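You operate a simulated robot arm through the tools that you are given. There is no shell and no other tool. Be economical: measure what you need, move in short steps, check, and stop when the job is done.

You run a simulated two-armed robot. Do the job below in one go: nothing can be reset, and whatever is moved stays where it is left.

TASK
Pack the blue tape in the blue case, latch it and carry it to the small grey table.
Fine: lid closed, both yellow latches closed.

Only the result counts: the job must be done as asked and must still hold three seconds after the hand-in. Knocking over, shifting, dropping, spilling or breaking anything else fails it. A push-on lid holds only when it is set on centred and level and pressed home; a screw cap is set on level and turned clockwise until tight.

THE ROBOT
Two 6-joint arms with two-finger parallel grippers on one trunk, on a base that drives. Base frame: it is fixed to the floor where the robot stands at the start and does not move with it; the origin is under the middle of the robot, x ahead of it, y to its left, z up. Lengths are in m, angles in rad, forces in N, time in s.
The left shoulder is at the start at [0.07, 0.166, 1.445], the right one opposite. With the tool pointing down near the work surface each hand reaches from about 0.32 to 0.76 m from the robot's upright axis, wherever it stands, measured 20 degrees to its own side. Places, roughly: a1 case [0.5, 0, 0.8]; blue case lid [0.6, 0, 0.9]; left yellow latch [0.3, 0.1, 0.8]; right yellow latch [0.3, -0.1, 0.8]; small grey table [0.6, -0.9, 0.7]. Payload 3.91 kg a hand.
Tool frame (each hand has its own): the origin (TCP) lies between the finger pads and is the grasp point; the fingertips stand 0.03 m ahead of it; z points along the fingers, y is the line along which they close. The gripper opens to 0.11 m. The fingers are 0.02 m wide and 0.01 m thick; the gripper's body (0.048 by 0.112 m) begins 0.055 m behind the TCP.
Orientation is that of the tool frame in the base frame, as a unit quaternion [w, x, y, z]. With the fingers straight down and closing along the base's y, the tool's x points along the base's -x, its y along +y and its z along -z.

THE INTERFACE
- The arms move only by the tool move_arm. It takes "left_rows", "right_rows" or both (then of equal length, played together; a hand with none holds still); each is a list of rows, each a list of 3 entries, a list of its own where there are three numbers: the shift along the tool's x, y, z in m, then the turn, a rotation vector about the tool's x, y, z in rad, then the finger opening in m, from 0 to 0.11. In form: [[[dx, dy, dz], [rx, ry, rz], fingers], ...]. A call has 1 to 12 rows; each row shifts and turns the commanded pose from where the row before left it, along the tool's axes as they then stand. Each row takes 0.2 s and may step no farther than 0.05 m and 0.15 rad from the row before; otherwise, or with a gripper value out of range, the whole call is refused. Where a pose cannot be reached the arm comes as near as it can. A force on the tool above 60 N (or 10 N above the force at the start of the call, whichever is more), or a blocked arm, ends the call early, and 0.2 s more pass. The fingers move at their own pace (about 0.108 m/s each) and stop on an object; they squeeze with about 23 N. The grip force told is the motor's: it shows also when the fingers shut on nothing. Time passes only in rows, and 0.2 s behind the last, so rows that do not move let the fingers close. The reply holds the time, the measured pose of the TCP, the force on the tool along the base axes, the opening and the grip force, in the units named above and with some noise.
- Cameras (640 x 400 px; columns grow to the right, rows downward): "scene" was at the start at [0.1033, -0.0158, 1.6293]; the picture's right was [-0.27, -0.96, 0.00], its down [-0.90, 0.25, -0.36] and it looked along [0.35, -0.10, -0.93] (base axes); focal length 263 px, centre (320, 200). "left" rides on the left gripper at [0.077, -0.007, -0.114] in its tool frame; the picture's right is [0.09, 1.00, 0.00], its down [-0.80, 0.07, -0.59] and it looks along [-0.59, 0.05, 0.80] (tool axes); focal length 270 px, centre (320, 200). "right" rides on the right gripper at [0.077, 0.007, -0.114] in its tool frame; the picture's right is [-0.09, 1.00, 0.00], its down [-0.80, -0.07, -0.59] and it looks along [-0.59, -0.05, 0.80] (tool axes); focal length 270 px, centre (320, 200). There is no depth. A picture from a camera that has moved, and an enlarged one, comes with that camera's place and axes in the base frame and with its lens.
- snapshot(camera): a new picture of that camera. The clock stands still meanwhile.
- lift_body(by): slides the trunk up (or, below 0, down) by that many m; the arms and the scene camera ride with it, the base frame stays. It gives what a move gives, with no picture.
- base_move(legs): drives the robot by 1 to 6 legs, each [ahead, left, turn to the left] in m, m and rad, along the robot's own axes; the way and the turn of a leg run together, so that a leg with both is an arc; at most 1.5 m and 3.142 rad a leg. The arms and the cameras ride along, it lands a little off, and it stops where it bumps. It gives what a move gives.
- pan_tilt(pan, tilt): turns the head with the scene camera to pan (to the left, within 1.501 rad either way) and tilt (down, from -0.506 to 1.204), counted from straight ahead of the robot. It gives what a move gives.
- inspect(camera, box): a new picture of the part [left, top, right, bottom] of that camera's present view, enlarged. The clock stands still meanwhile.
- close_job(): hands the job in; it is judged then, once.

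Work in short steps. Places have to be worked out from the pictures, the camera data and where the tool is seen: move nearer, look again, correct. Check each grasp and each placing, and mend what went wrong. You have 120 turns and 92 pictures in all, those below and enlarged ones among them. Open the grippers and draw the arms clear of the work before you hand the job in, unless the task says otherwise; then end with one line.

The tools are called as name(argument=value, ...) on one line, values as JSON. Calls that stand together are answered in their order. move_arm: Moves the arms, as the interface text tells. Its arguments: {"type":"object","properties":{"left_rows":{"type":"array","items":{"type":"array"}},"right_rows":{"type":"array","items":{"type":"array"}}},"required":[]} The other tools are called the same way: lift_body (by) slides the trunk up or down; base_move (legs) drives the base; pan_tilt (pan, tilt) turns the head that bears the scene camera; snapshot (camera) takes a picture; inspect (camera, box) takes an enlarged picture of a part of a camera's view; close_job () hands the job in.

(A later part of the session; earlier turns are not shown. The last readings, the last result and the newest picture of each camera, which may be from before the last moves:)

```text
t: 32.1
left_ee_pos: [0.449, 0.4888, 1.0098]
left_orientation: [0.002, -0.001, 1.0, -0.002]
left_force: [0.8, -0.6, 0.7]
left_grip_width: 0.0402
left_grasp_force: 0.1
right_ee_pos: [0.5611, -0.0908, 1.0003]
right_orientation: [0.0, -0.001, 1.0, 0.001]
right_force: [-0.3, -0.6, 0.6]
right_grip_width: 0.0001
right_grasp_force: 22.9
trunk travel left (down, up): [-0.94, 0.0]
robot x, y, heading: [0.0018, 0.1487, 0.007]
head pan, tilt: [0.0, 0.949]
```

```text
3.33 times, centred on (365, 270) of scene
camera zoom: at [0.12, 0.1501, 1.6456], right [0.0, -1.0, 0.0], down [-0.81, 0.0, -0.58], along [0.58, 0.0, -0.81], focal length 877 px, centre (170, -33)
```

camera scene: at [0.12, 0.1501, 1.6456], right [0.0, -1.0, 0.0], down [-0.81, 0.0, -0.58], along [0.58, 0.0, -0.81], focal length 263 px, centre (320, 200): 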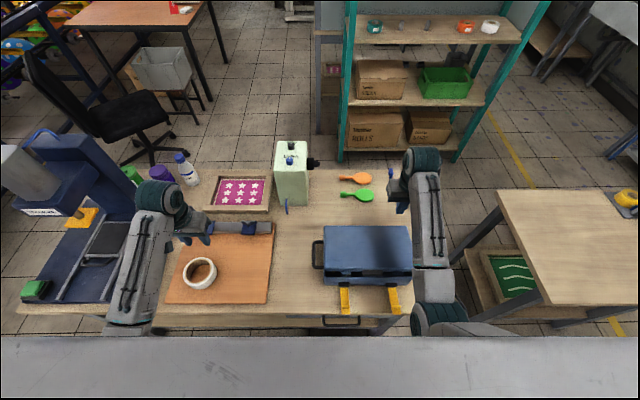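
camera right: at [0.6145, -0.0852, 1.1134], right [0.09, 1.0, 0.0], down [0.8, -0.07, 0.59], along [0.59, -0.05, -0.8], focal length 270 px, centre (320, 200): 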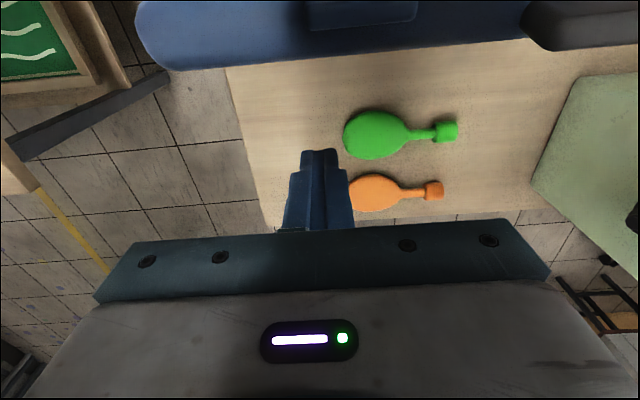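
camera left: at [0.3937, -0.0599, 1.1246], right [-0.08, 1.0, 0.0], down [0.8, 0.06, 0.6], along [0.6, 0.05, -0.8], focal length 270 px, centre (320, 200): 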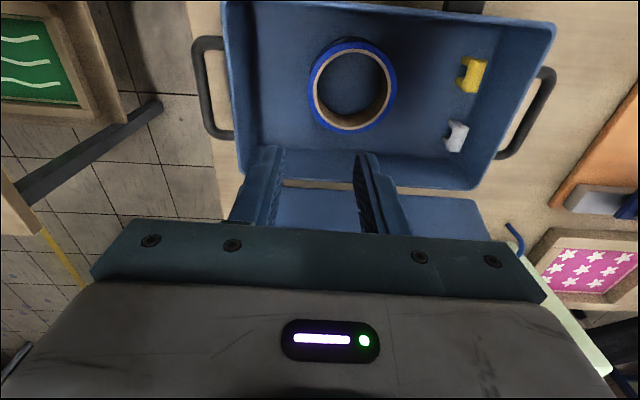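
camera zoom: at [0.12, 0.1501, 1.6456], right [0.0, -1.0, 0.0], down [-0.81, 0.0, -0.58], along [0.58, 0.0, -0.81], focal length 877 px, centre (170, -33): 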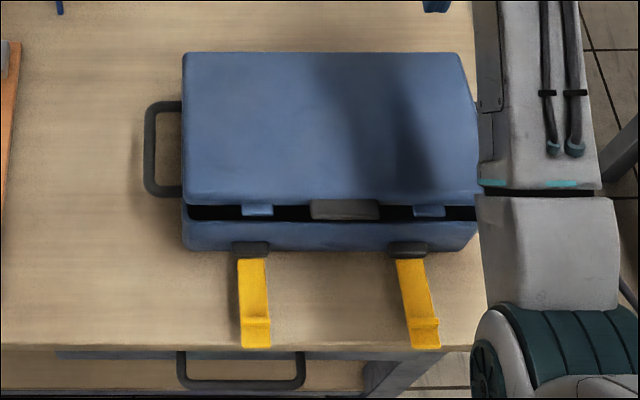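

The lid rests nearly shut with a small gap at the front, and both yellow flaps stand out toward me (hinges near x 0.383, y +0.075 / −0.072; tips near x 0.30). First I move the closed right fingers over the front of the lid to press it down.

move_arm(right_rows=[[[0.035, 0.01, 0], [0, 0, 0], 0.0], [[0.035, 0.015, 0], [0, 0, 0], 0.0], [[0.035, 0.015, 0], [0, 0, 0], 0.0], [[0.03, 0.01, 0], [0, 0, 0], 0.0], [[0, 0, 0.03], [0, 0, 0], 0.0]])

snapshot(camera="right")

snapshot(camera="scene")

```text
t: 33.3
left_ee_pos: [0.4494, 0.4862, 1.0071]
left_orientation: [0.002, -0.001, 1.0, 0.0]
left_force: [0.4, -1.0, 0.2]
left_grip_width: 0.0399
left_grasp_force: 0.1
right_ee_pos: [0.4279, -0.0394, 0.9565]
right_orientation: [0.0, -0.001, 1.0, 0.0]
right_force: [0.1, -1.0, -0.8]
right_grip_width: 0.0
right_grasp_force: 22.4
right hand out of reach, approached as far as the arm can: row 2, 3
trunk travel left (down, up): [-0.94, 0.0]
robot x, y, heading: [-0.0005, 0.1531, 0.006]
head pan, tilt: [0.0, 0.949]
```

```text
55 pictures are left
camera right: at [0.3504, -0.0336, 1.0711], right [0.09, 1.0, 0.0], down [0.8, -0.07, 0.59], along [0.59, -0.05, -0.8], focal length 270 px, centre (320, 200)
```

right: 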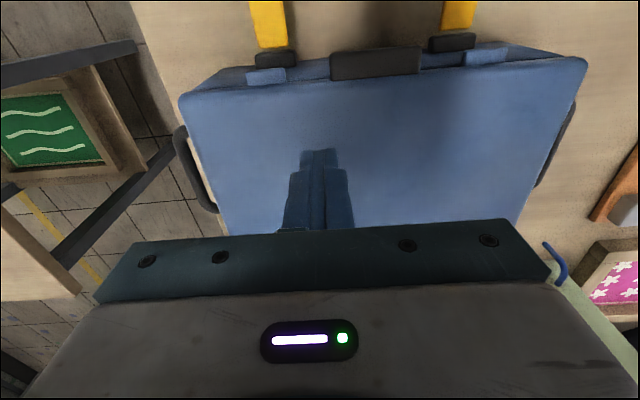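

```text
54 pictures are left
camera scene: at [0.1216, 0.1488, 1.6455], right [0.0, -1.0, 0.0], down [-0.81, 0.0, -0.58], along [0.58, 0.0, -0.81], focal length 263 px, centre (320, 200)
```

scene: 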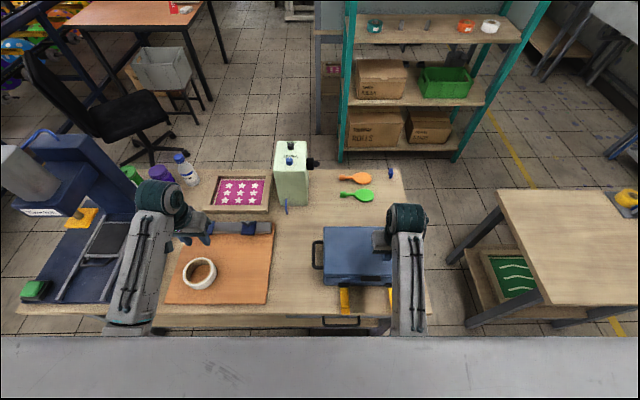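

I step back 1.5 cm toward the front edge and press down gently.

move_arm(right_rows=[[[0.015, 0, 0.005], [0, 0, 0], 0.0], [[0, 0, 0.008], [0, 0, 0], 0.0], [[0, 0, 0.006], [0, 0, 0], 0.0]])

```text
t: 34.1
left_ee_pos: [0.4498, 0.4874, 1.0099]
left_orientation: [0.002, 0.0, 1.0, 0.0]
left_force: [-0.5, 0.0, 0.7]
left_grip_width: 0.0402
left_grasp_force: 0.1
right_ee_pos: [0.4157, -0.0389, 0.9381]
right_orientation: [0.0, -0.001, 1.0, 0.001]
right_force: [0.5, -0.4, 0.7]
right_grip_width: 0.0
right_grasp_force: 22.9
trunk travel left (down, up): [-0.94, 0.0]
robot x, y, heading: [-0.0019, 0.1493, 0.009]
head pan, tilt: [0.0, 0.949]
```

No contact at tip z≈0.908; continuing down in small steps.

move_arm(right_rows=[[[0, 0, 0.006], [0, 0, 0], 0.0], [[0, 0, 0.006], [0, 0, 0], 0.0], [[0, 0, 0.004], [0, 0, 0], 0.0], [[0, 0, 0.004], [0, 0, 0], 0.0]])

```text
t: 35.1
left_ee_pos: [0.4486, 0.4886, 1.009]
left_orientation: [0.003, -0.002, 1.0, -0.001]
left_force: [0.7, 0.4, -0.1]
left_grip_width: 0.0398
left_grasp_force: 0.1
right_ee_pos: [0.4127, -0.0383, 0.9176]
right_orientation: [-0.001, -0.001, 1.0, 0.0]
right_force: [-0.2, -0.4, -0.3]
right_grip_width: 0.0
right_grasp_force: 23.1
trunk travel left (down, up): [-0.94, 0.0]
robot x, y, heading: [-0.0011, 0.1533, 0.004]
head pan, tilt: [0.0, 0.949]
```

move_arm(right_rows=[[[0, 0, 0.006], [0, 0, 0], 0.0], [[0, 0, 0.006], [0, 0, 0], 0.0], [[0, 0, 0.004], [0, 0, 0], 0.0]])

inspect(camera="scene", box=[300, 210, 430, 330])

```text
t: 36.0
left_ee_pos: [0.4446, 0.4885, 1.0104]
left_orientation: [0.005, -0.001, 1.0, -0.002]
left_force: [0.6, 0.1, -0.7]
left_grip_width: 0.0399
left_grasp_force: 0.1
right_ee_pos: [0.4121, -0.0393, 0.9122]
right_orientation: [0.009, -0.002, 1.0, -0.002]
right_force: [-17.3, -0.2, 39.0]
right_grip_width: 0.0
right_grasp_force: 23.2
trunk travel left (down, up): [-0.94, 0.0]
robot x, y, heading: [-0.005, 0.1513, -0.002]
head pan, tilt: [0.0, 0.949]
stopped in row 3 (right hand): the force on the tool passed its limit (the readings are from after the stop); the commanded pose is now the measured one
```

```text
3.33 times, centred on (365, 270) of scene
camera zoom: at [0.1126, 0.1521, 1.6464], right [0.0, -1.0, 0.0], down [-0.81, 0.0, -0.59], along [0.59, 0.0, -0.81], focal length 877 px, centre (170, -33)
```

zoom: 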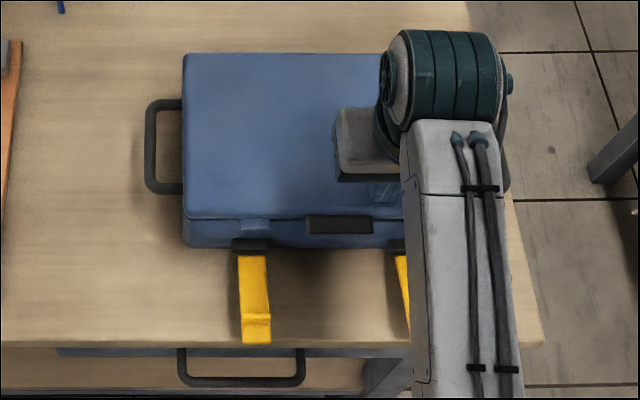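

The gap is closed; lid top at z≈0.882. I raise the hand and check whether the lid stays down.

move_arm(right_rows=[[[0, 0, -0.03], [0, 0, 0], 0.0], [[0, 0, -0.03], [0, 0, 0], 0.0], [[0, -0.045, 0], [0, 0, 0], 0.0], [[0, -0.045, 0], [0, 0, 0], 0.0], [[0, -0.045, 0], [0, 0, 0], 0.0]])

inspect(camera="scene", box=[300, 210, 430, 330])

```text
t: 37.2
left_ee_pos: [0.4482, 0.4873, 1.0084]
left_orientation: [0.003, -0.001, 1.0, 0.0]
left_force: [-0.7, -0.7, -0.4]
left_grip_width: 0.04
left_grasp_force: 0.0
right_ee_pos: [0.4175, -0.177, 0.9686]
right_orientation: [0.006, -0.001, 1.0, 0.0]
right_force: [-0.6, 0.0, 0.5]
right_grip_width: 0.0
right_grasp_force: 22.7
trunk travel left (down, up): [-0.94, 0.0]
robot x, y, heading: [-0.0008, 0.1489, 0.001]
head pan, tilt: [0.0, 0.949]
```

```text
3.33 times, centred on (365, 270) of scene
camera zoom: at [0.1197, 0.148, 1.6456], right [0.0, -1.0, 0.0], down [-0.81, 0.0, -0.58], along [0.58, 0.0, -0.81], focal length 877 px, centre (170, -33)
```

zoom: 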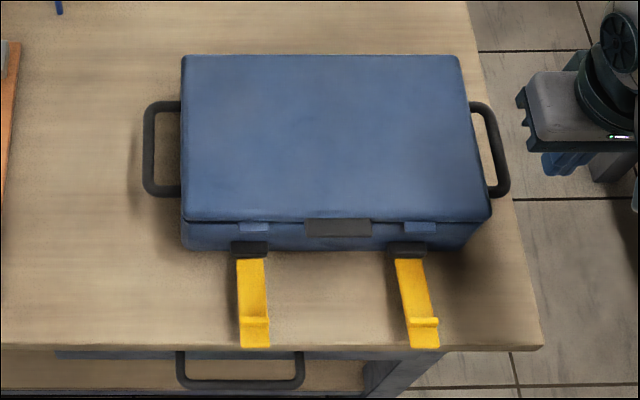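

The lid stays fully closed. Now the latches: I back the base 0.15 m and bring the right hand above the right yellow flap to look.

base_move(legs=[[-0.15, 0, 0]])

move_arm(right_rows=[[[-0.015, 0.03, 0], [0, 0, 0], 0.03], [[-0.015, 0.03, 0], [0, 0, 0], 0.05], [[-0.015, 0.03, 0], [0, 0, 0], 0.05], [[0, 0.012, 0], [0, 0, 0], 0.05]])

snapshot(camera="right")

snapshot(camera="scene")

```text
t: 38.6
left_ee_pos: [0.301, 0.4878, 1.0072]
left_orientation: [0.001, -0.002, 1.0, 0.0]
left_force: [0.8, -0.1, 0.0]
left_grip_width: 0.0402
left_grasp_force: 0.1
right_ee_pos: [0.2707, -0.1744, 0.9679]
right_orientation: [0.004, -0.001, 1.0, -0.001]
right_force: [0.4, -0.7, -0.3]
right_grip_width: 0.0002
right_grasp_force: 23.0
trunk travel left (down, up): [-0.94, 0.0]
robot x, y, heading: [-0.1517, 0.1516, 0.005]
head pan, tilt: [0.0, 0.949]
```

```text
t: 39.6
left_ee_pos: [0.2978, 0.488, 1.0088]
left_orientation: [0.003, -0.002, 1.0, 0.0]
left_force: [-0.1, 0.3, 1.0]
left_grip_width: 0.04
left_grasp_force: 0.1
right_ee_pos: [0.3137, -0.071, 0.9698]
right_orientation: [0.005, -0.001, 1.0, -0.001]
right_force: [0.2, 0.4, 0.6]
right_grip_width: 0.0499
right_grasp_force: 0.1
trunk travel left (down, up): [-0.94, 0.0]
robot x, y, heading: [-0.1526, 0.1494, 0.005]
head pan, tilt: [0.0, 0.949]
```

```text
51 pictures are left
camera right: at [0.2349, -0.0659, 1.083], right [0.08, 1.0, 0.0], down [0.79, -0.07, 0.6], along [0.6, -0.05, -0.8], focal length 270 px, centre (320, 200)
```

right: 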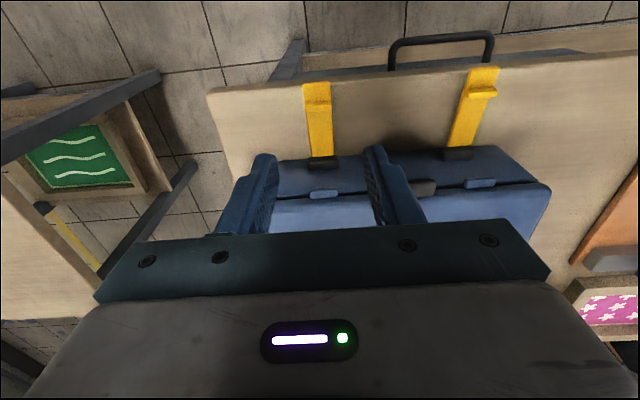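

```text
50 pictures are left
camera scene: at [-0.0297, 0.1502, 1.6455], right [0.0, -1.0, 0.0], down [-0.81, 0.0, -0.58], along [0.58, 0.0, -0.81], focal length 263 px, centre (320, 200)
```

scene: 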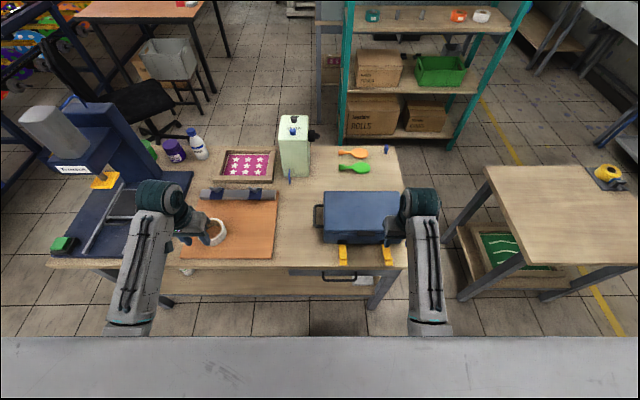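

inspect(camera="right", box=[260, 40, 520, 210])

inspect(camera="scene", box=[300, 170, 420, 280])

```text
2.35 times, centred on (390, 125) of right
camera zoom: at [0.2349, -0.0659, 1.083], right [0.08, 1.0, 0.0], down [0.79, -0.07, 0.6], along [0.6, -0.05, -0.8], focal length 636 px, centre (155, 376)
```

zoom: 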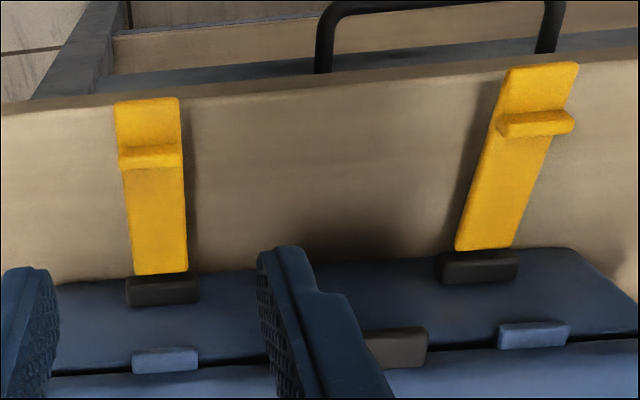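

```text
3.64 times, centred on (360, 225) of scene
camera zoom: at [-0.0297, 0.1502, 1.6455], right [0.0, -1.0, 0.0], down [-0.81, 0.0, -0.58], along [0.58, 0.0, -0.81], focal length 956 px, centre (174, 109)
```

zoom: 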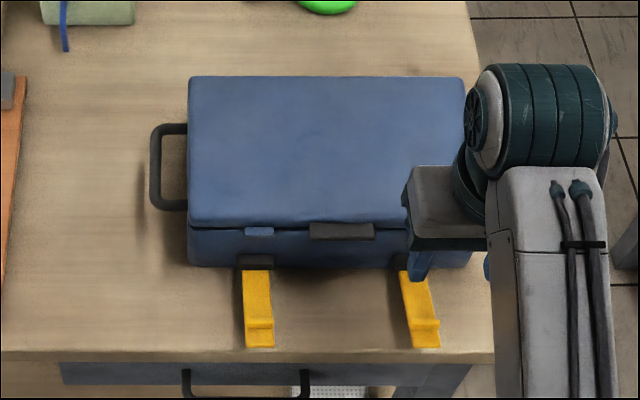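

I can triangulate the flaps: horizontal at z≈0.828, hinge ~x 0.375, tip x≈0.295, right one centred y≈−0.075, left y≈+0.072, with a ridge at x≈0.315. I lower the open right fingers astride the right tab's end.

move_arm(right_rows=[[[0.011, -0.003, 0.035], [0, 0, 0], 0.05], [[0, 0, 0.04], [0, 0, 0], 0.05], [[0, 0, 0.03], [0, 0, 0], 0.05], [[0, 0, 0.018], [0, 0, 0], 0.05]])

inspect(camera="right", box=[200, 40, 460, 230])

inspect(camera="scene", box=[340, 180, 460, 280])

```text
t: 40.6
left_ee_pos: [0.2967, 0.4885, 1.0085]
left_orientation: [0.002, -0.002, 1.0, -0.001]
left_force: [-0.9, -0.1, 0.0]
left_grip_width: 0.0399
left_grasp_force: 0.0
right_ee_pos: [0.304, -0.075, 0.8451]
right_orientation: [0.007, -0.002, 1.0, -0.002]
right_force: [0.0, -0.6, 0.0]
right_grip_width: 0.05
right_grasp_force: 0.1
trunk travel left (down, up): [-0.94, 0.0]
robot x, y, heading: [-0.1528, 0.1471, 0.006]
head pan, tilt: [0.0, 0.949]
```

```text
2.11 times, centred on (330, 135) of right
camera zoom: at [0.2247, -0.0689, 0.9583], right [0.08, 1.0, 0.0], down [0.79, -0.07, 0.6], along [0.6, -0.05, -0.8], focal length 569 px, centre (299, 337)
```

zoom: 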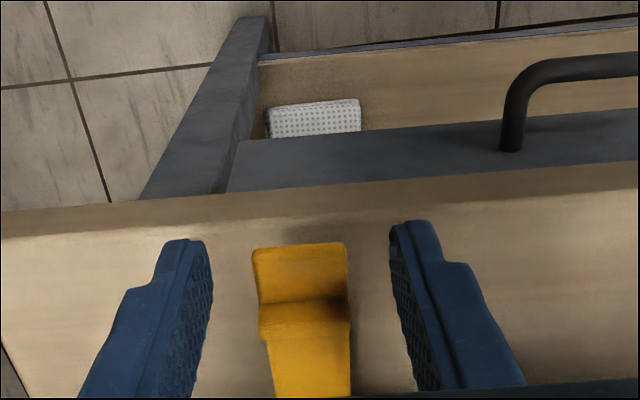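

```text
4.00 times, centred on (400, 230) of scene
camera zoom: at [-0.0299, 0.1491, 1.6455], right [0.0, -1.0, 0.0], down [-0.81, 0.0, -0.58], along [0.58, 0.0, -0.81], focal length 1052 px, centre (0, 80)
```

zoom: 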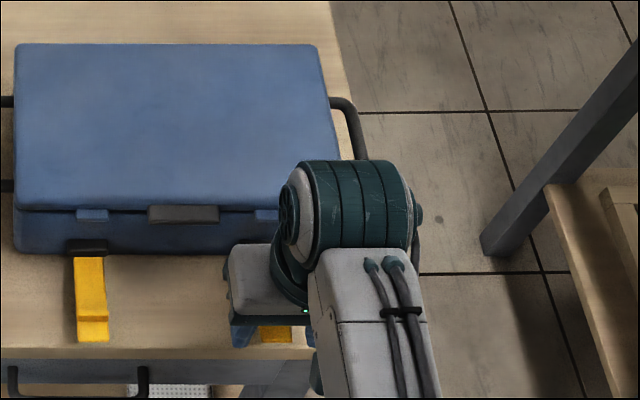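

The fingers straddle the tab well. I lower 5 mm, close, and check the grip.

move_arm(right_rows=[[[0, 0, 0.005], [0, 0, 0], 0.05], [[0, 0, 0], [0, 0, 0], 0.01], [[0, 0, 0], [0, 0, 0], 0.01], [[0, 0, 0], [0, 0, 0], 0.01]])

inspect(camera="right", box=[200, 40, 460, 230])

```text
t: 41.6
left_ee_pos: [0.2987, 0.4879, 1.0081]
left_orientation: [0.003, -0.002, 1.0, -0.001]
left_force: [-0.4, 0.5, -0.7]
left_grip_width: 0.04
left_grasp_force: 0.1
right_ee_pos: [0.3038, -0.0741, 0.8393]
right_orientation: [0.005, -0.002, 1.0, -0.001]
right_force: [0.1, 0.6, -1.5]
right_grip_width: 0.0256
right_grasp_force: 23.7
trunk travel left (down, up): [-0.94, 0.0]
robot x, y, heading: [-0.1506, 0.1507, 0.005]
head pan, tilt: [0.0, 0.949]
```

```text
2.11 times, centred on (330, 135) of right
camera zoom: at [0.2254, -0.0689, 0.9537], right [0.08, 1.0, 0.0], down [0.79, -0.07, 0.6], along [0.6, -0.05, -0.8], focal length 569 px, centre (299, 337)
```

zoom: 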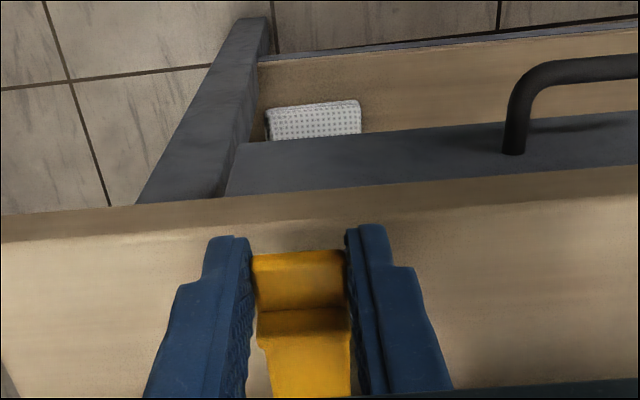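

Gripped (25.6 mm). I swing it up along the hinge arc to ~60°, leaving the tool pointing down, then check.

move_arm(right_rows=[[[-0.0012, 0, -0.0093], [0, 0, 0], 0.01], [[-0.0013, 0, -0.0093], [0, 0, 0], 0.01], [[-0.0035, 0, -0.0087], [0, 0, 0], 0.01], [[-0.0036, 0, -0.0087], [0, 0, 0], 0.01], [[-0.0057, 0, -0.0075], [0, 0, 0], 0.01], [[-0.0058, 0, -0.0074], [0, 0, 0], 0.01], [[-0.0074, 0, -0.0058], [0, 0, 0], 0.01], [[-0.0075, 0, -0.0057], [0, 0, 0], 0.01]])

snapshot(camera="right")

inspect(camera="scene", box=[340, 180, 460, 280])

```text
t: 43.4
left_ee_pos: [0.2994, 0.4868, 1.0076]
left_orientation: [0.002, -0.002, 1.0, 0.0]
left_force: [0.1, 0.6, -0.5]
left_grip_width: 0.04
left_grasp_force: 0.0
right_ee_pos: [0.3401, -0.0774, 0.9021]
right_orientation: [0.006, -0.002, 1.0, -0.001]
right_force: [-1.5, -0.6, -5.3]
right_grip_width: 0.0258
right_grasp_force: 23.1
trunk travel left (down, up): [-0.94, 0.0]
robot x, y, heading: [-0.1506, 0.1512, 0.005]
head pan, tilt: [0.0, 0.949]
```

```text
44 pictures are left
camera right: at [0.2612, -0.0703, 1.0166], right [0.08, 1.0, 0.0], down [0.79, -0.07, 0.6], along [0.6, -0.05, -0.8], focal length 270 px, centre (320, 200)
```

right: 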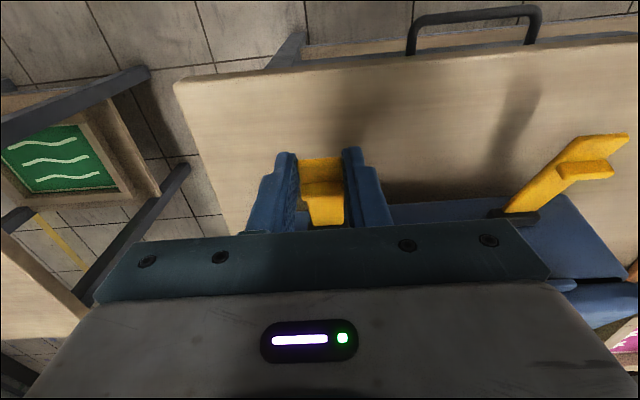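

```text
4.00 times, centred on (400, 230) of scene
camera zoom: at [-0.0284, 0.149, 1.6454], right [0.0, -1.0, 0.0], down [-0.81, 0.0, -0.58], along [0.58, 0.0, -0.81], focal length 1052 px, centre (0, 80)
```

zoom: 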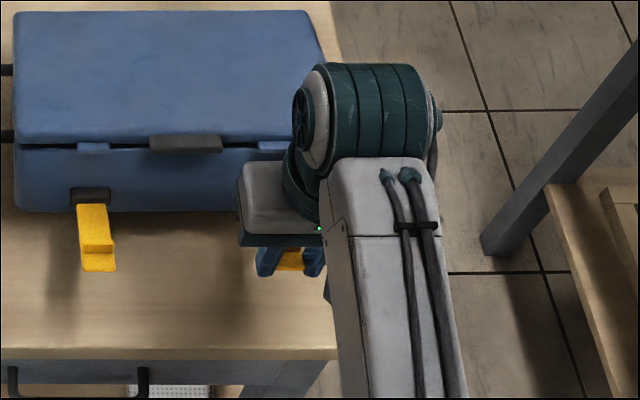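

The whole case front lifted along with the tab — the hinge is stiff and my pads locked the tab. I reverse the arc to set the case gently back down.

move_arm(right_rows=[[[0.0075, 0, 0.0057], [0, 0, 0], 0.01], [[0.0074, 0, 0.0058], [0, 0, 0], 0.01], [[0.0058, 0, 0.0074], [0, 0, 0], 0.01], [[0.0057, 0, 0.0075], [0, 0, 0], 0.01], [[0.0036, 0, 0.0087], [0, 0, 0], 0.01], [[0.0035, 0, 0.0087], [0, 0, 0], 0.01], [[0.0013, 0, 0.0093], [0, 0, 0], 0.01], [[0.0012, 0, 0.0093], [0, 0, 0], 0.01]])

inspect(camera="scene", box=[300, 170, 460, 280])

```text
t: 45.2
left_ee_pos: [0.297, 0.4875, 1.009]
left_orientation: [0.003, -0.002, 1.0, -0.001]
left_force: [0.6, 0.6, 0.7]
left_grip_width: 0.0401
left_grasp_force: 0.1
right_ee_pos: [0.3031, -0.0764, 0.8409]
right_orientation: [0.007, -0.002, 1.0, -0.002]
right_force: [-2.2, -1.7, 6.8]
right_grip_width: 0.0257
right_grasp_force: 22.8
trunk travel left (down, up): [-0.94, 0.0]
robot x, y, heading: [-0.1529, 0.1498, 0.004]
head pan, tilt: [0.0, 0.949]
```

```text
3.64 times, centred on (380, 225) of scene
camera zoom: at [-0.0316, 0.1496, 1.6457], right [0.0, -1.0, 0.0], down [-0.81, 0.0, -0.58], along [0.58, 0.0, -0.81], focal length 956 px, centre (102, 109)
```

zoom: 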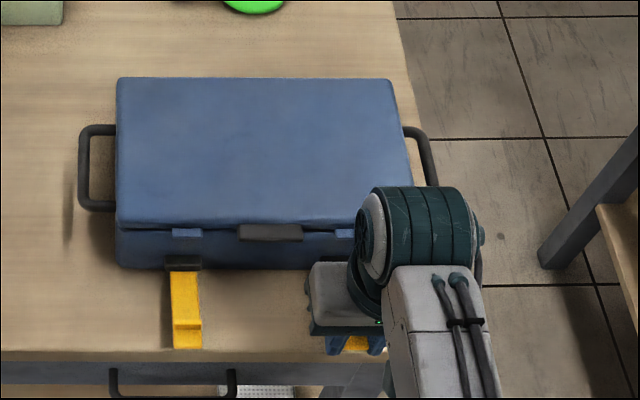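

The case is back in place. I'll hold the lid down with the left hand while swinging the latch with the right. Release, raise the right hand, and reposition the base more centrally and further back.

move_arm(right_rows=[[[0, 0, 0], [0, 0, 0], 0.05], [[0, 0, 0], [0, 0, 0], 0.05], [[0, 0, -0.04], [0, 0, 0], 0.05], [[0, 0, -0.04], [0, 0, 0], 0.05], [[0, 0, -0.03], [0, 0, 0], 0.05]])

base_move(legs=[[-0.08, -0.14, 0]])

snapshot(camera="scene")

```text
t: 46.4
left_ee_pos: [0.2981, 0.4882, 1.0082]
left_orientation: [0.003, -0.001, 1.0, -0.001]
left_force: [-0.6, 0.6, -0.2]
left_grip_width: 0.04
left_grasp_force: 0.1
right_ee_pos: [0.3028, -0.0738, 0.952]
right_orientation: [0.005, -0.002, 1.0, -0.001]
right_force: [0.7, 0.5, 0.1]
right_grip_width: 0.05
right_grasp_force: 0.0
trunk travel left (down, up): [-0.94, 0.0]
robot x, y, heading: [-0.1527, 0.1491, 0.009]
head pan, tilt: [0.0, 0.949]
```

```text
t: 47.8
left_ee_pos: [0.22, 0.3524, 1.0065]
left_orientation: [0.001, -0.003, 1.0, -0.002]
left_force: [-0.3, -0.6, -0.1]
left_grip_width: 0.0401
left_grasp_force: 0.1
right_ee_pos: [0.2248, -0.2086, 0.9504]
right_orientation: [0.005, -0.002, 1.0, -0.001]
right_force: [0.8, 1.2, 0.0]
right_grip_width: 0.0501
right_grasp_force: 0.0
trunk travel left (down, up): [-0.94, 0.0]
robot x, y, heading: [-0.2321, 0.011, 0.002]
head pan, tilt: [0.0, 0.949]
```

```text
41 pictures are left
camera scene: at [-0.1058, 0.0148, 1.6453], right [0.01, -1.0, 0.0], down [-0.81, -0.01, -0.58], along [0.58, 0.0, -0.81], focal length 263 px, centre (320, 200)
```

scene: 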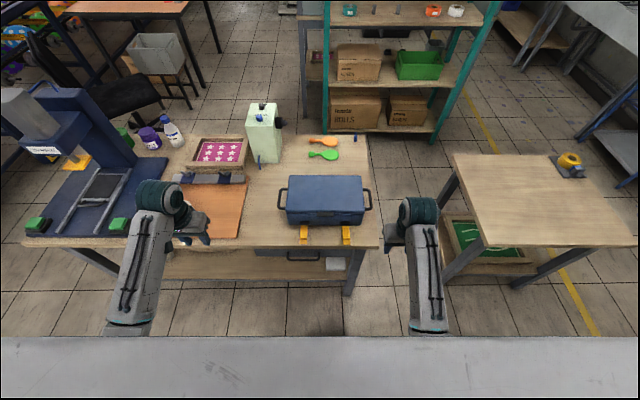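

Now bring left (fingers closed) over the lid at (0.45, 0.09) and right back above the right tab together.

move_arm(left_rows=[[[-0.029, -0.033, 0.003], [0, 0, 0], 0.0], [[-0.029, -0.033, 0.007], [0, 0, 0], 0.0], [[-0.029, -0.033, 0.007], [0, 0, 0], 0.0], [[-0.029, -0.033, 0.007], [0, 0, 0], 0.0], [[-0.029, -0.033, 0.007], [0, 0, 0], 0.0], [[-0.029, -0.033, 0.007], [0, 0, 0], 0.0], [[-0.029, -0.033, 0.009], [0, 0, 0], 0.0], [[-0.027, -0.031, 0.009], [0, 0, 0], 0.0]], right_rows=[[[-0.0098, 0.0168, 0], [0, 0, 0], 0.05], [[-0.0098, 0.0168, 0], [0, 0, 0], 0.05], [[-0.0098, 0.0168, 0], [0, 0, 0], 0.05], [[-0.0098, 0.0168, 0], [0, 0, 0], 0.05], [[-0.0098, 0.0168, 0], [0, 0, 0], 0.05], [[-0.0098, 0.0168, 0], [0, 0, 0], 0.05], [[-0.0098, 0.0168, 0], [0, 0, 0], 0.05], [[-0.0098, 0.0168, 0], [0, 0, 0], 0.05]])

snapshot(camera="scene")

```text
t: 49.6
left_ee_pos: [0.4556, 0.0904, 0.9458]
left_orientation: [0.0, -0.003, 1.0, 0.0]
left_force: [0.5, 1.2, -0.3]
left_grip_width: 0.0
left_grasp_force: 22.9
left hand out of reach, approached as far as the arm can: row 1
right_ee_pos: [0.2974, -0.1432, 0.93]
right_orientation: [-0.005, 0.008, 0.999, -0.054]
right_force: [-0.5, -0.3, 0.4]
right_grip_width: 0.0503
right_grasp_force: 0.1
trunk travel left (down, up): [-0.94, 0.0]
robot x, y, heading: [-0.2279, 0.0094, 0.009]
head pan, tilt: [0.0, 0.949]
```

```text
40 pictures are left
camera scene: at [-0.1046, 0.01, 1.6451], right [0.01, -1.0, 0.0], down [-0.81, 0.0, -0.58], along [0.58, 0.0, -0.81], focal length 263 px, centre (320, 200)
```

scene: 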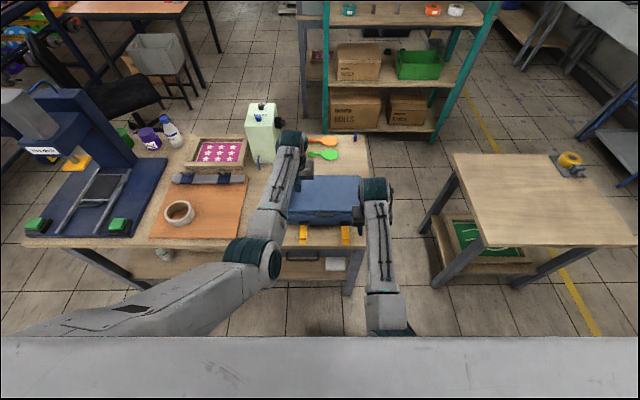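

Left is in place, but the right arm stalls short of y −0.075 (too far inward). I shift the base a bit left and back so both hands reach.

base_move(legs=[[-0.07, 0.05, 0]])

move_arm(left_rows=[[[-0.025, -0.01, 0], [0, 0, 0], 0.0], [[-0.025, -0.01, 0], [0, 0, 0], 0.0], [[0, 0, 0], [0, 0, 0], 0.0]], right_rows=[[[-0.025, 0.0, 0], [0, 0, 0], 0.05], [[-0.025, 0.005, 0], [0, 0, 0], 0.05], [[-0.025, 0.01, 0], [0, 0, 0], 0.05]])

```text
t: 50.7
left_ee_pos: [0.3893, 0.1379, 0.9459]
left_orientation: [0.001, -0.002, 1.0, 0.0]
left_force: [0.2, -0.7, 0.0]
left_grip_width: 0.0
left_grasp_force: 22.7
right_ee_pos: [0.2343, -0.0957, 0.9306]
right_orientation: [-0.002, 0.01, 0.999, -0.053]
right_force: [-0.2, 0.2, -0.7]
right_grip_width: 0.0503
right_grasp_force: 0.0
trunk travel left (down, up): [-0.94, 0.0]
robot x, y, heading: [-0.2959, 0.0608, 0.003]
head pan, tilt: [0.0, 0.949]
```

```text
t: 51.5
left_ee_pos: [0.4345, 0.1226, 0.9493]
left_orientation: [0.004, -0.001, 1.0, -0.002]
left_force: [-0.5, 0.3, -0.3]
left_grip_width: 0.0
left_grasp_force: 23.0
right_ee_pos: [0.3062, -0.0772, 0.9334]
right_orientation: [0.0, 0.01, 0.998, -0.056]
right_force: [-0.4, 1.3, 0.4]
right_grip_width: 0.0502
right_grasp_force: 0.1
trunk travel left (down, up): [-0.94, 0.0]
robot x, y, heading: [-0.2967, 0.0618, 0.009]
head pan, tilt: [0.0, 0.949]
```

Right hand is at the tab but rolled ~6°; I straighten it.

move_arm(right_rows=[[[0, 0, 0], [-0.056, 0, -0.01], 0.05], [[0, 0, 0], [-0.056, 0, -0.01], 0.05], [[0, 0, 0], [0, 0, 0], 0.05]])

snapshot(camera="right")

snapshot(camera="left")

```text
t: 52.3
left_ee_pos: [0.4332, 0.1204, 0.948]
left_orientation: [0.003, -0.001, 1.0, 0.0]
left_force: [-0.6, -0.1, 0.0]
left_grip_width: 0.0
left_grasp_force: 23.0
right_ee_pos: [0.3057, -0.079, 0.9326]
right_orientation: [0.0, 0.0, 1.0, 0.002]
right_force: [0.5, -0.8, -0.3]
right_grip_width: 0.0503
right_grasp_force: 0.1
trunk travel left (down, up): [-0.94, 0.0]
robot x, y, heading: [-0.2995, 0.0596, 0.004]
head pan, tilt: [0.0, 0.949]
```

```text
39 pictures are left
camera right: at [0.2281, -0.073, 1.0468], right [0.09, 1.0, 0.0], down [0.8, -0.07, 0.59], along [0.59, -0.05, -0.8], focal length 270 px, centre (320, 200)
```

right: 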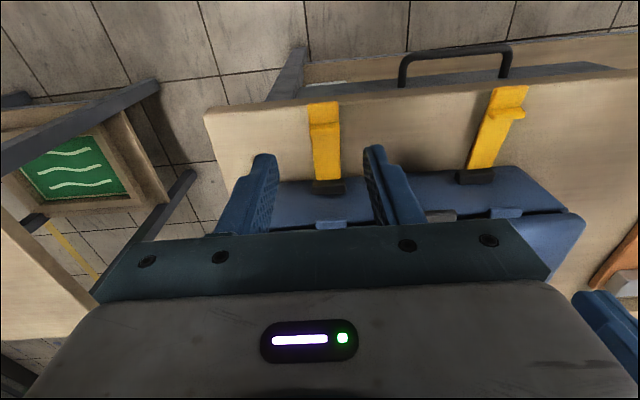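

```text
38 pictures are left
camera left: at [0.3557, 0.1147, 1.0645], right [-0.09, 1.0, 0.0], down [0.8, 0.08, 0.6], along [0.6, 0.05, -0.8], focal length 270 px, centre (320, 200)
```

left: 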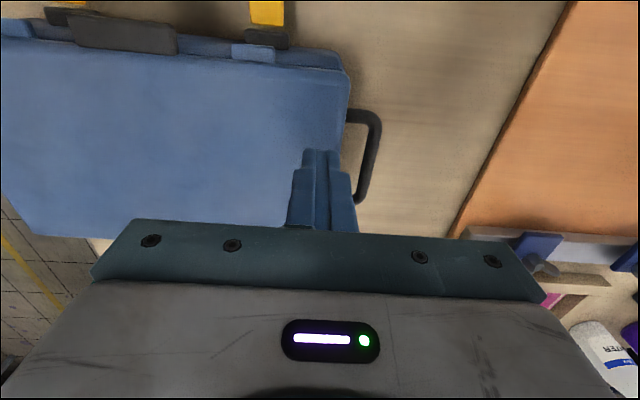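

I place the left fingers on the lid at y≈0.09 and lower the right astride the tab again.

move_arm(left_rows=[[[0, -0.03, 0], [0, 0, 0], 0.0], [[0, 0, 0.012], [0, 0, 0], 0.0], [[0, 0, 0.012], [0, 0, 0], 0.0], [[0, 0, 0.008], [0, 0, 0], 0.0]], right_rows=[[[0.003, 0.003, 0.02], [0, 0, 0], 0.05], [[0, 0, 0.03], [0, 0, 0], 0.05], [[0, 0, 0.03], [0, 0, 0], 0.05], [[0, 0, 0.013], [0, 0, 0], 0.05]])

move_arm(left_rows=[[[0, 0, 0.003], [0, 0, 0], 0.0], [[0, 0, 0.002], [0, 0, 0], 0.0]])

inspect(camera="right", box=[200, 40, 460, 230])

```text
t: 53.3
left_ee_pos: [0.4323, 0.0906, 0.9186]
left_orientation: [0.003, -0.003, 1.0, -0.001]
left_force: [0.1, -0.5, -0.1]
left_grip_width: 0.0
left_grasp_force: 22.9
right_ee_pos: [0.3036, -0.0784, 0.8376]
right_orientation: [-0.001, 0.0, 1.0, 0.002]
right_force: [-0.6, -0.4, 0.1]
right_grip_width: 0.0501
right_grasp_force: 0.1
trunk travel left (down, up): [-0.94, 0.0]
robot x, y, heading: [-0.2975, 0.062, 0.007]
head pan, tilt: [0.0, 0.949]
```

```text
t: 53.9
left_ee_pos: [0.4303, 0.092, 0.9141]
left_orientation: [0.002, -0.002, 1.0, 0.0]
left_force: [0.4, 0.3, -0.1]
left_grip_width: 0.0
left_grasp_force: 23.0
left hand out of reach, approached as far as the arm can: row 1
right_ee_pos: [0.3039, -0.0783, 0.84]
right_orientation: [-0.002, 0.0, 1.0, 0.001]
right_force: [-0.4, 0.2, 0.4]
right_grip_width: 0.0499
right_grasp_force: 0.1
trunk travel left (down, up): [-0.94, 0.0]
robot x, y, heading: [-0.2988, 0.0612, 0.004]
head pan, tilt: [0.0, 0.949]
```

```text
2.11 times, centred on (330, 135) of right
camera zoom: at [0.2266, -0.072, 0.953], right [0.09, 1.0, 0.0], down [0.8, -0.07, 0.59], along [0.59, -0.05, -0.81], focal length 569 px, centre (299, 337)
```

zoom: 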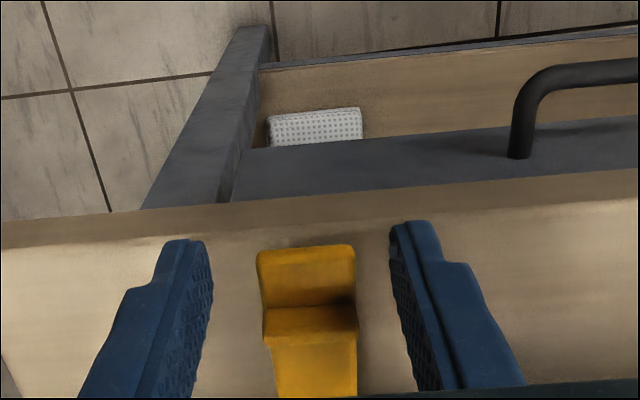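

Right is astride the tab. I press the left down a little further to load the lid.

move_arm(left_rows=[[[0, 0, 0.003], [0, 0, 0], 0.0], [[0, 0, 0.002], [0, 0, 0], 0.0]], right_rows=[[[0, 0.003, 0], [0, 0, 0], 0.01], [[0, 0, 0], [0, 0, 0], 0.01]])

```text
t: 54.5
left_ee_pos: [0.4294, 0.0949, 0.9112]
left_orientation: [0.005, -0.001, 1.0, -0.001]
left_force: [-0.7, 2.7, 13.7]
left_grip_width: 0.0
left_grasp_force: 22.8
left hand out of reach, approached as far as the arm can: row 2
right_ee_pos: [0.3022, -0.0744, 0.8388]
right_orientation: [-0.001, 0.0, 1.0, 0.001]
right_force: [3.5, -2.8, -0.3]
right_grip_width: 0.026
right_grasp_force: 23.0
trunk travel left (down, up): [-0.94, 0.0]
robot x, y, heading: [-0.2978, 0.0598, -0.001]
head pan, tilt: [0.0, 0.949]
```

Left presses with ~14 N. I add slightly and swing the tab up to 45° along the arc.

move_arm(left_rows=[[[0, 0, 0.004], [0, 0, 0], 0.0], [[0, 0, 0], [0, 0, 0], 0.0], [[0, 0, 0], [0, 0, 0], 0.0], [[0, 0, 0], [0, 0, 0], 0.0], [[0, 0, 0], [0, 0, 0], 0.0], [[0, 0, 0], [0, 0, 0], 0.0], [[0, 0, 0], [0, 0, 0], 0.0]], right_rows=[[[0, 0, 0], [0, 0, 0], 0.01], [[-0.0012, 0, -0.0093], [0, 0, 0], 0.01], [[-0.0013, 0, -0.0093], [0, 0, 0], 0.01], [[-0.0035, 0, -0.0087], [0, 0, 0], 0.01], [[-0.0036, 0, -0.0087], [0, 0, 0], 0.01], [[-0.0057, 0, -0.0075], [0, 0, 0], 0.01], [[-0.0058, 0, -0.0074], [0, 0, 0], 0.01]])

snapshot(camera="right")

inspect(camera="scene", box=[250, 130, 400, 270])

```text
t: 56.1
left_ee_pos: [0.4282, 0.0951, 0.9107]
left_orientation: [0.007, -0.001, 1.0, -0.001]
left_force: [9.6, -1.9, 33.7]
left_grip_width: 0.0
left_grasp_force: 22.9
right_ee_pos: [0.3228, -0.0751, 0.8919]
right_orientation: [0.001, 0.0, 1.0, 0.002]
right_force: [-1.6, -2.9, -8.7]
right_grip_width: 0.0254
right_grasp_force: 23.2
trunk travel left (down, up): [-0.94, 0.0]
robot x, y, heading: [-0.2988, 0.0597, 0.01]
head pan, tilt: [0.0, 0.949]
```

```text
36 pictures are left
camera right: at [0.245, -0.0685, 1.0057], right [0.09, 1.0, 0.0], down [0.8, -0.07, 0.6], along [0.59, -0.05, -0.8], focal length 270 px, centre (320, 200)
```

right: 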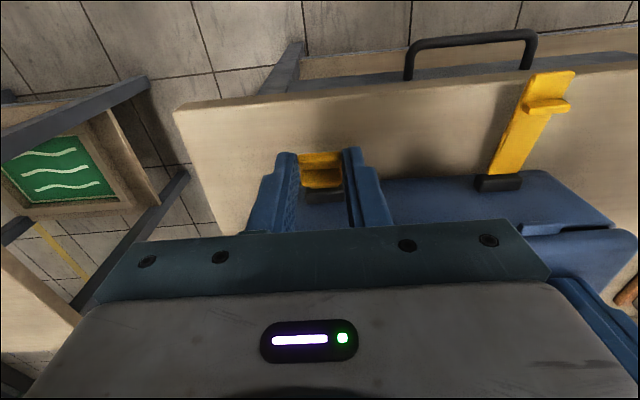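

```text
2.86 times, centred on (325, 200) of scene
camera zoom: at [-0.1803, 0.059, 1.6458], right [0.0, -1.0, 0.0], down [-0.81, 0.0, -0.58], along [0.58, 0.0, -0.81], focal length 752 px, centre (306, 200)
```

zoom: 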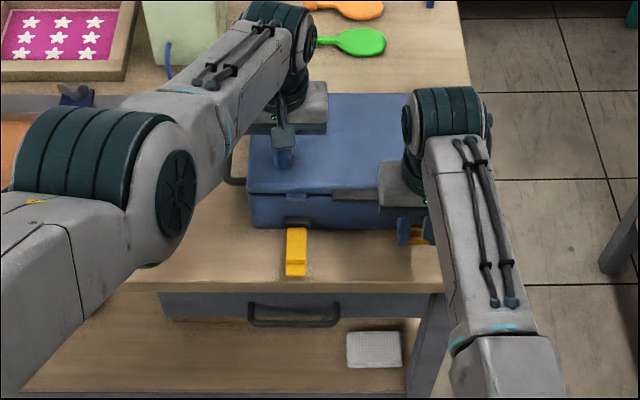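

The tab rotates while the case stays held. I continue the arc to 90° with a slight final forward press.

move_arm(right_rows=[[[-0.0074, 0, -0.0058], [0, 0, 0], 0.01], [[-0.0075, 0, -0.0057], [0, 0, 0], 0.01], [[-0.0087, 0, -0.0036], [0, 0, 0], 0.01], [[-0.0087, 0, -0.0035], [0, 0, 0], 0.01], [[-0.0093, 0, -0.0013], [0, 0, 0], 0.01], [[-0.0093, 0, -0.0012], [0, 0, 0], 0.01], [[-0.004, 0, 0], [0, 0, 0], 0.01]])

snapshot(camera="right")

inspect(camera="scene", box=[250, 130, 400, 270])

```text
t: 57.7
left_ee_pos: [0.4273, 0.0948, 0.9115]
left_orientation: [0.006, -0.002, 1.0, -0.001]
left_force: [7.8, -2.2, 31.9]
left_grip_width: 0.0
left_grasp_force: 22.6
right_ee_pos: [0.3779, -0.0738, 0.914]
right_orientation: [0.002, 0.0, 1.0, 0.002]
right_force: [1.2, 0.8, -0.5]
right_grip_width: 0.0101
right_grasp_force: 0.6
trunk travel left (down, up): [-0.94, 0.0]
robot x, y, heading: [-0.2973, 0.0656, 0.003]
head pan, tilt: [0.0, 0.949]
```

```text
34 pictures are left
camera right: at [0.2991, -0.0679, 1.0279], right [0.09, 1.0, 0.0], down [0.8, -0.07, 0.6], along [0.6, -0.05, -0.8], focal length 270 px, centre (320, 200)
```

right: 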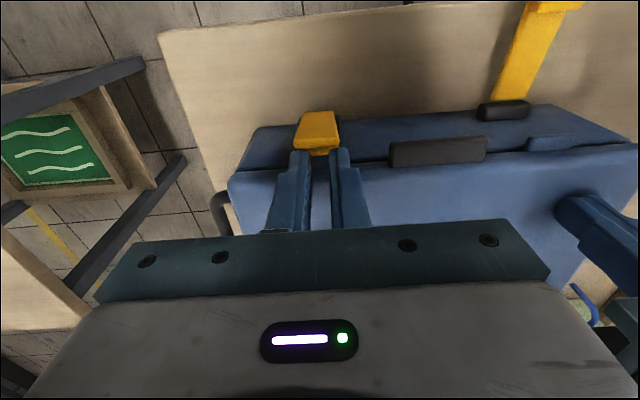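

```text
2.86 times, centred on (325, 200) of scene
camera zoom: at [-0.1814, 0.0601, 1.646], right [0.01, -1.0, 0.0], down [-0.81, 0.0, -0.58], along [0.58, 0.0, -0.81], focal length 752 px, centre (306, 200)
```

zoom: 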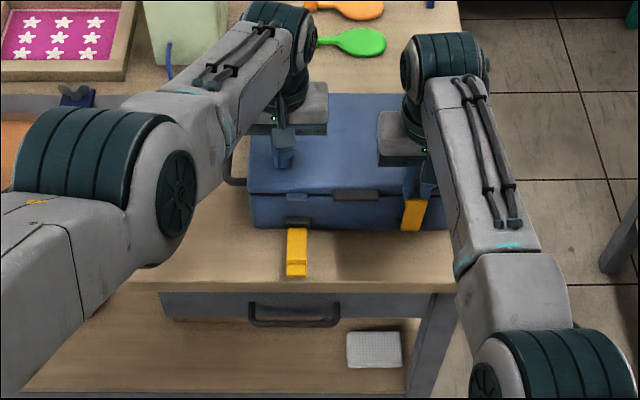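

The tab slipped from the grip at ~66° but stays up by itself. I raise, back off to the near side with closed fingers, and come down in front of it to push it home.

move_arm(right_rows=[[[0, 0, -0.03], [0, 0, 0], 0.0], [[0.045, 0, 0], [0, 0, 0], 0.0], [[0.04, 0, 0], [0, 0, 0], 0.0], [[0, 0, 0.02], [0, 0, 0], 0.0], [[0, 0, 0.022], [0, 0, 0], 0.0]])

snapshot(camera="right")

```text
t: 58.9
left_ee_pos: [0.4261, 0.0936, 0.9112]
left_orientation: [0.006, -0.003, 1.0, 0.0]
left_force: [5.8, -2.4, 32.4]
left_grip_width: 0.0
left_grasp_force: 23.0
right_ee_pos: [0.2899, -0.0746, 0.9012]
right_orientation: [0.0, 0.001, 1.0, 0.002]
right_force: [0.0, 0.2, 0.5]
right_grip_width: 0.0
right_grasp_force: 22.5
trunk travel left (down, up): [-0.94, 0.0]
robot x, y, heading: [-0.2994, 0.0628, 0.003]
head pan, tilt: [0.0, 0.949]
```

```text
32 pictures are left
camera right: at [0.2127, -0.0677, 1.0153], right [0.09, 1.0, 0.0], down [0.8, -0.07, 0.6], along [0.59, -0.05, -0.8], focal length 270 px, centre (320, 200)
```

right: 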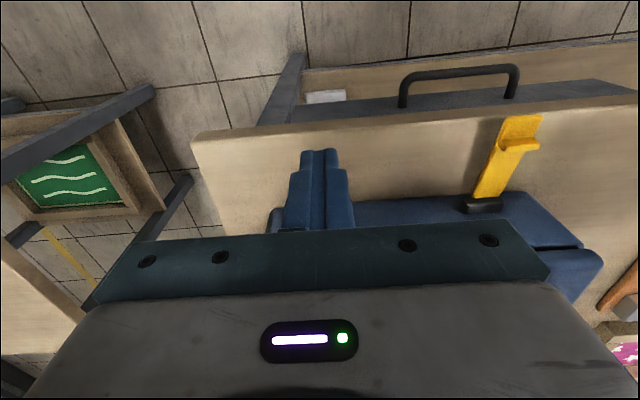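

Now I push forward (+x) against the tab.

move_arm(right_rows=[[[-0.02, 0, 0], [0, 0, 0], 0.0], [[-0.015, 0, 0], [0, 0, 0], 0.0], [[-0.012, 0, 0], [0, 0, 0], 0.0], [[-0.01, 0, 0], [0, 0, 0], 0.0], [[-0.008, 0, 0], [0, 0, 0], 0.0], [[-0.005, 0, 0], [0, 0, 0], 0.0]])

inspect(camera="scene", box=[250, 130, 400, 270])

```text
t: 60.3
left_ee_pos: [0.4264, 0.0944, 0.9108]
left_orientation: [0.007, -0.002, 1.0, -0.002]
left_force: [5.4, -1.6, 32.9]
left_grip_width: 0.0
left_grasp_force: 23.1
right_ee_pos: [0.361, -0.0751, 0.9017]
right_orientation: [0.003, 0.001, 1.0, 0.002]
right_force: [-0.3, -0.9, 0.8]
right_grip_width: 0.0
right_grasp_force: 22.9
trunk travel left (down, up): [-0.94, 0.0]
robot x, y, heading: [-0.2994, 0.0565, 0.003]
head pan, tilt: [0.0, 0.949]
```

```text
2.86 times, centred on (325, 200) of scene
camera zoom: at [-0.1824, 0.06, 1.646], right [0.0, -1.0, 0.0], down [-0.81, 0.0, -0.59], along [0.59, 0.0, -0.81], focal length 752 px, centre (306, 200)
```

zoom: 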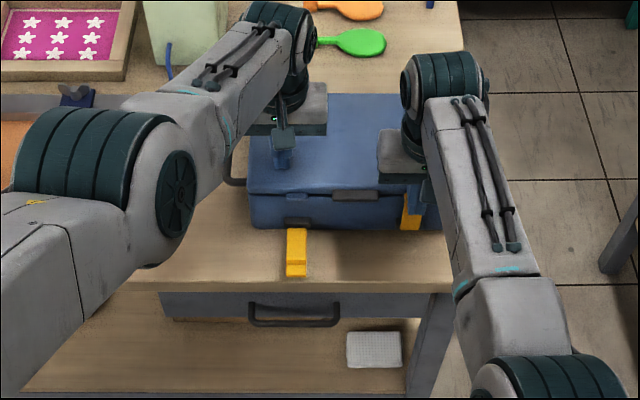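

The tab has gone further up with no resistance yet. I keep pushing in small steps until it snaps/contacts.

move_arm(right_rows=[[[-0.004, 0, 0], [0, 0, 0], 0.0], [[-0.004, 0, 0], [0, 0, 0], 0.0], [[-0.004, 0, 0], [0, 0, 0], 0.0], [[-0.004, 0, 0], [0, 0, 0], 0.0]])

snapshot(camera="right")

```text
t: 61.3
left_ee_pos: [0.4263, 0.0963, 0.9114]
left_orientation: [0.007, -0.002, 1.0, 0.0]
left_force: [9.4, 4.0, 26.4]
left_grip_width: 0.0
left_grasp_force: 23.2
right_ee_pos: [0.3756, -0.0739, 0.9022]
right_orientation: [0.001, 0.0, 1.0, 0.002]
right_force: [-12.2, -6.3, 1.5]
right_grip_width: 0.0
right_grasp_force: 23.5
trunk travel left (down, up): [-0.94, 0.0]
robot x, y, heading: [-0.298, 0.0586, 0.007]
head pan, tilt: [0.0, 0.949]
```

```text
30 pictures are left
camera right: at [0.2977, -0.0687, 1.0155], right [0.09, 1.0, 0.0], down [0.8, -0.07, 0.6], along [0.59, -0.05, -0.8], focal length 270 px, centre (320, 200)
```

right: 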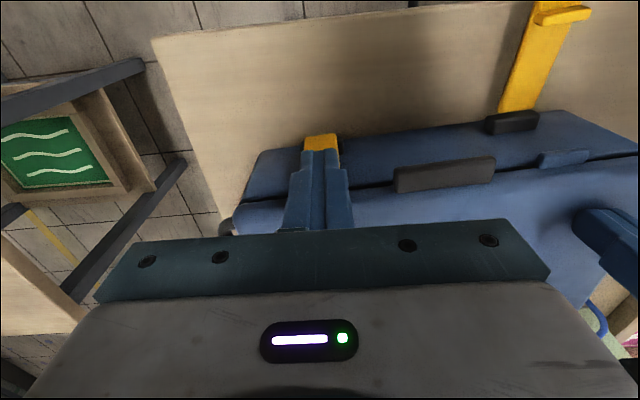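

12 N of resistance now. I press a little more, then back off and look at it.

move_arm(right_rows=[[[-0.003, 0, 0], [0, 0, 0], 0.0], [[-0.003, 0, 0], [0, 0, 0], 0.0], [[0, 0, 0], [0, 0, 0], 0.0]])

move_arm(right_rows=[[[0.03, 0, 0], [0, 0, 0], 0.0], [[0.03, 0, 0], [0, 0, 0], 0.0], [[0, -0.02, -0.04], [0, 0, 0], 0.0], [[0, -0.04, -0.01], [0, 0, 0], 0.0], [[0, -0.04, 0], [0, 0, 0], 0.0]])

inspect(camera="scene", box=[270, 140, 400, 240])

```text
t: 62.1
left_ee_pos: [0.4252, 0.096, 0.9121]
left_orientation: [0.007, -0.002, 1.0, 0.0]
left_force: [10.0, 6.1, 27.3]
left_grip_width: 0.0002
left_grasp_force: 23.5
right_ee_pos: [0.3824, -0.0731, 0.9025]
right_orientation: [0.003, -0.001, 1.0, 0.001]
right_force: [-13.7, -4.6, 1.8]
right_grip_width: 0.0
right_grasp_force: 23.3
trunk travel left (down, up): [-0.94, 0.0]
robot x, y, heading: [-0.2962, 0.0634, 0.005]
head pan, tilt: [0.0, 0.949]
```

```text
t: 63.3
left_ee_pos: [0.4253, 0.0957, 0.9116]
left_orientation: [0.006, -0.001, 1.0, 0.0]
left_force: [2.5, 5.5, 33.1]
left_grip_width: 0.0
left_grasp_force: 23.0
right_ee_pos: [0.3225, -0.1745, 0.9517]
right_orientation: [0.002, -0.001, 1.0, 0.003]
right_force: [-0.4, 0.4, -0.4]
right_grip_width: 0.0002
right_grasp_force: 23.5
trunk travel left (down, up): [-0.94, 0.0]
robot x, y, heading: [-0.3, 0.0605, 0.008]
head pan, tilt: [0.0, 0.949]
```

```text
4.00 times, centred on (335, 190) of scene
camera zoom: at [-0.1835, 0.0598, 1.6461], right [0.01, -1.0, 0.0], down [-0.81, 0.0, -0.59], along [0.59, 0.0, -0.81], focal length 1052 px, centre (260, 240)
```

zoom: 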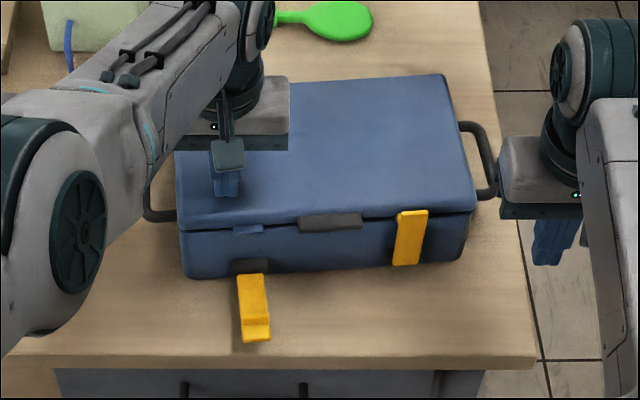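

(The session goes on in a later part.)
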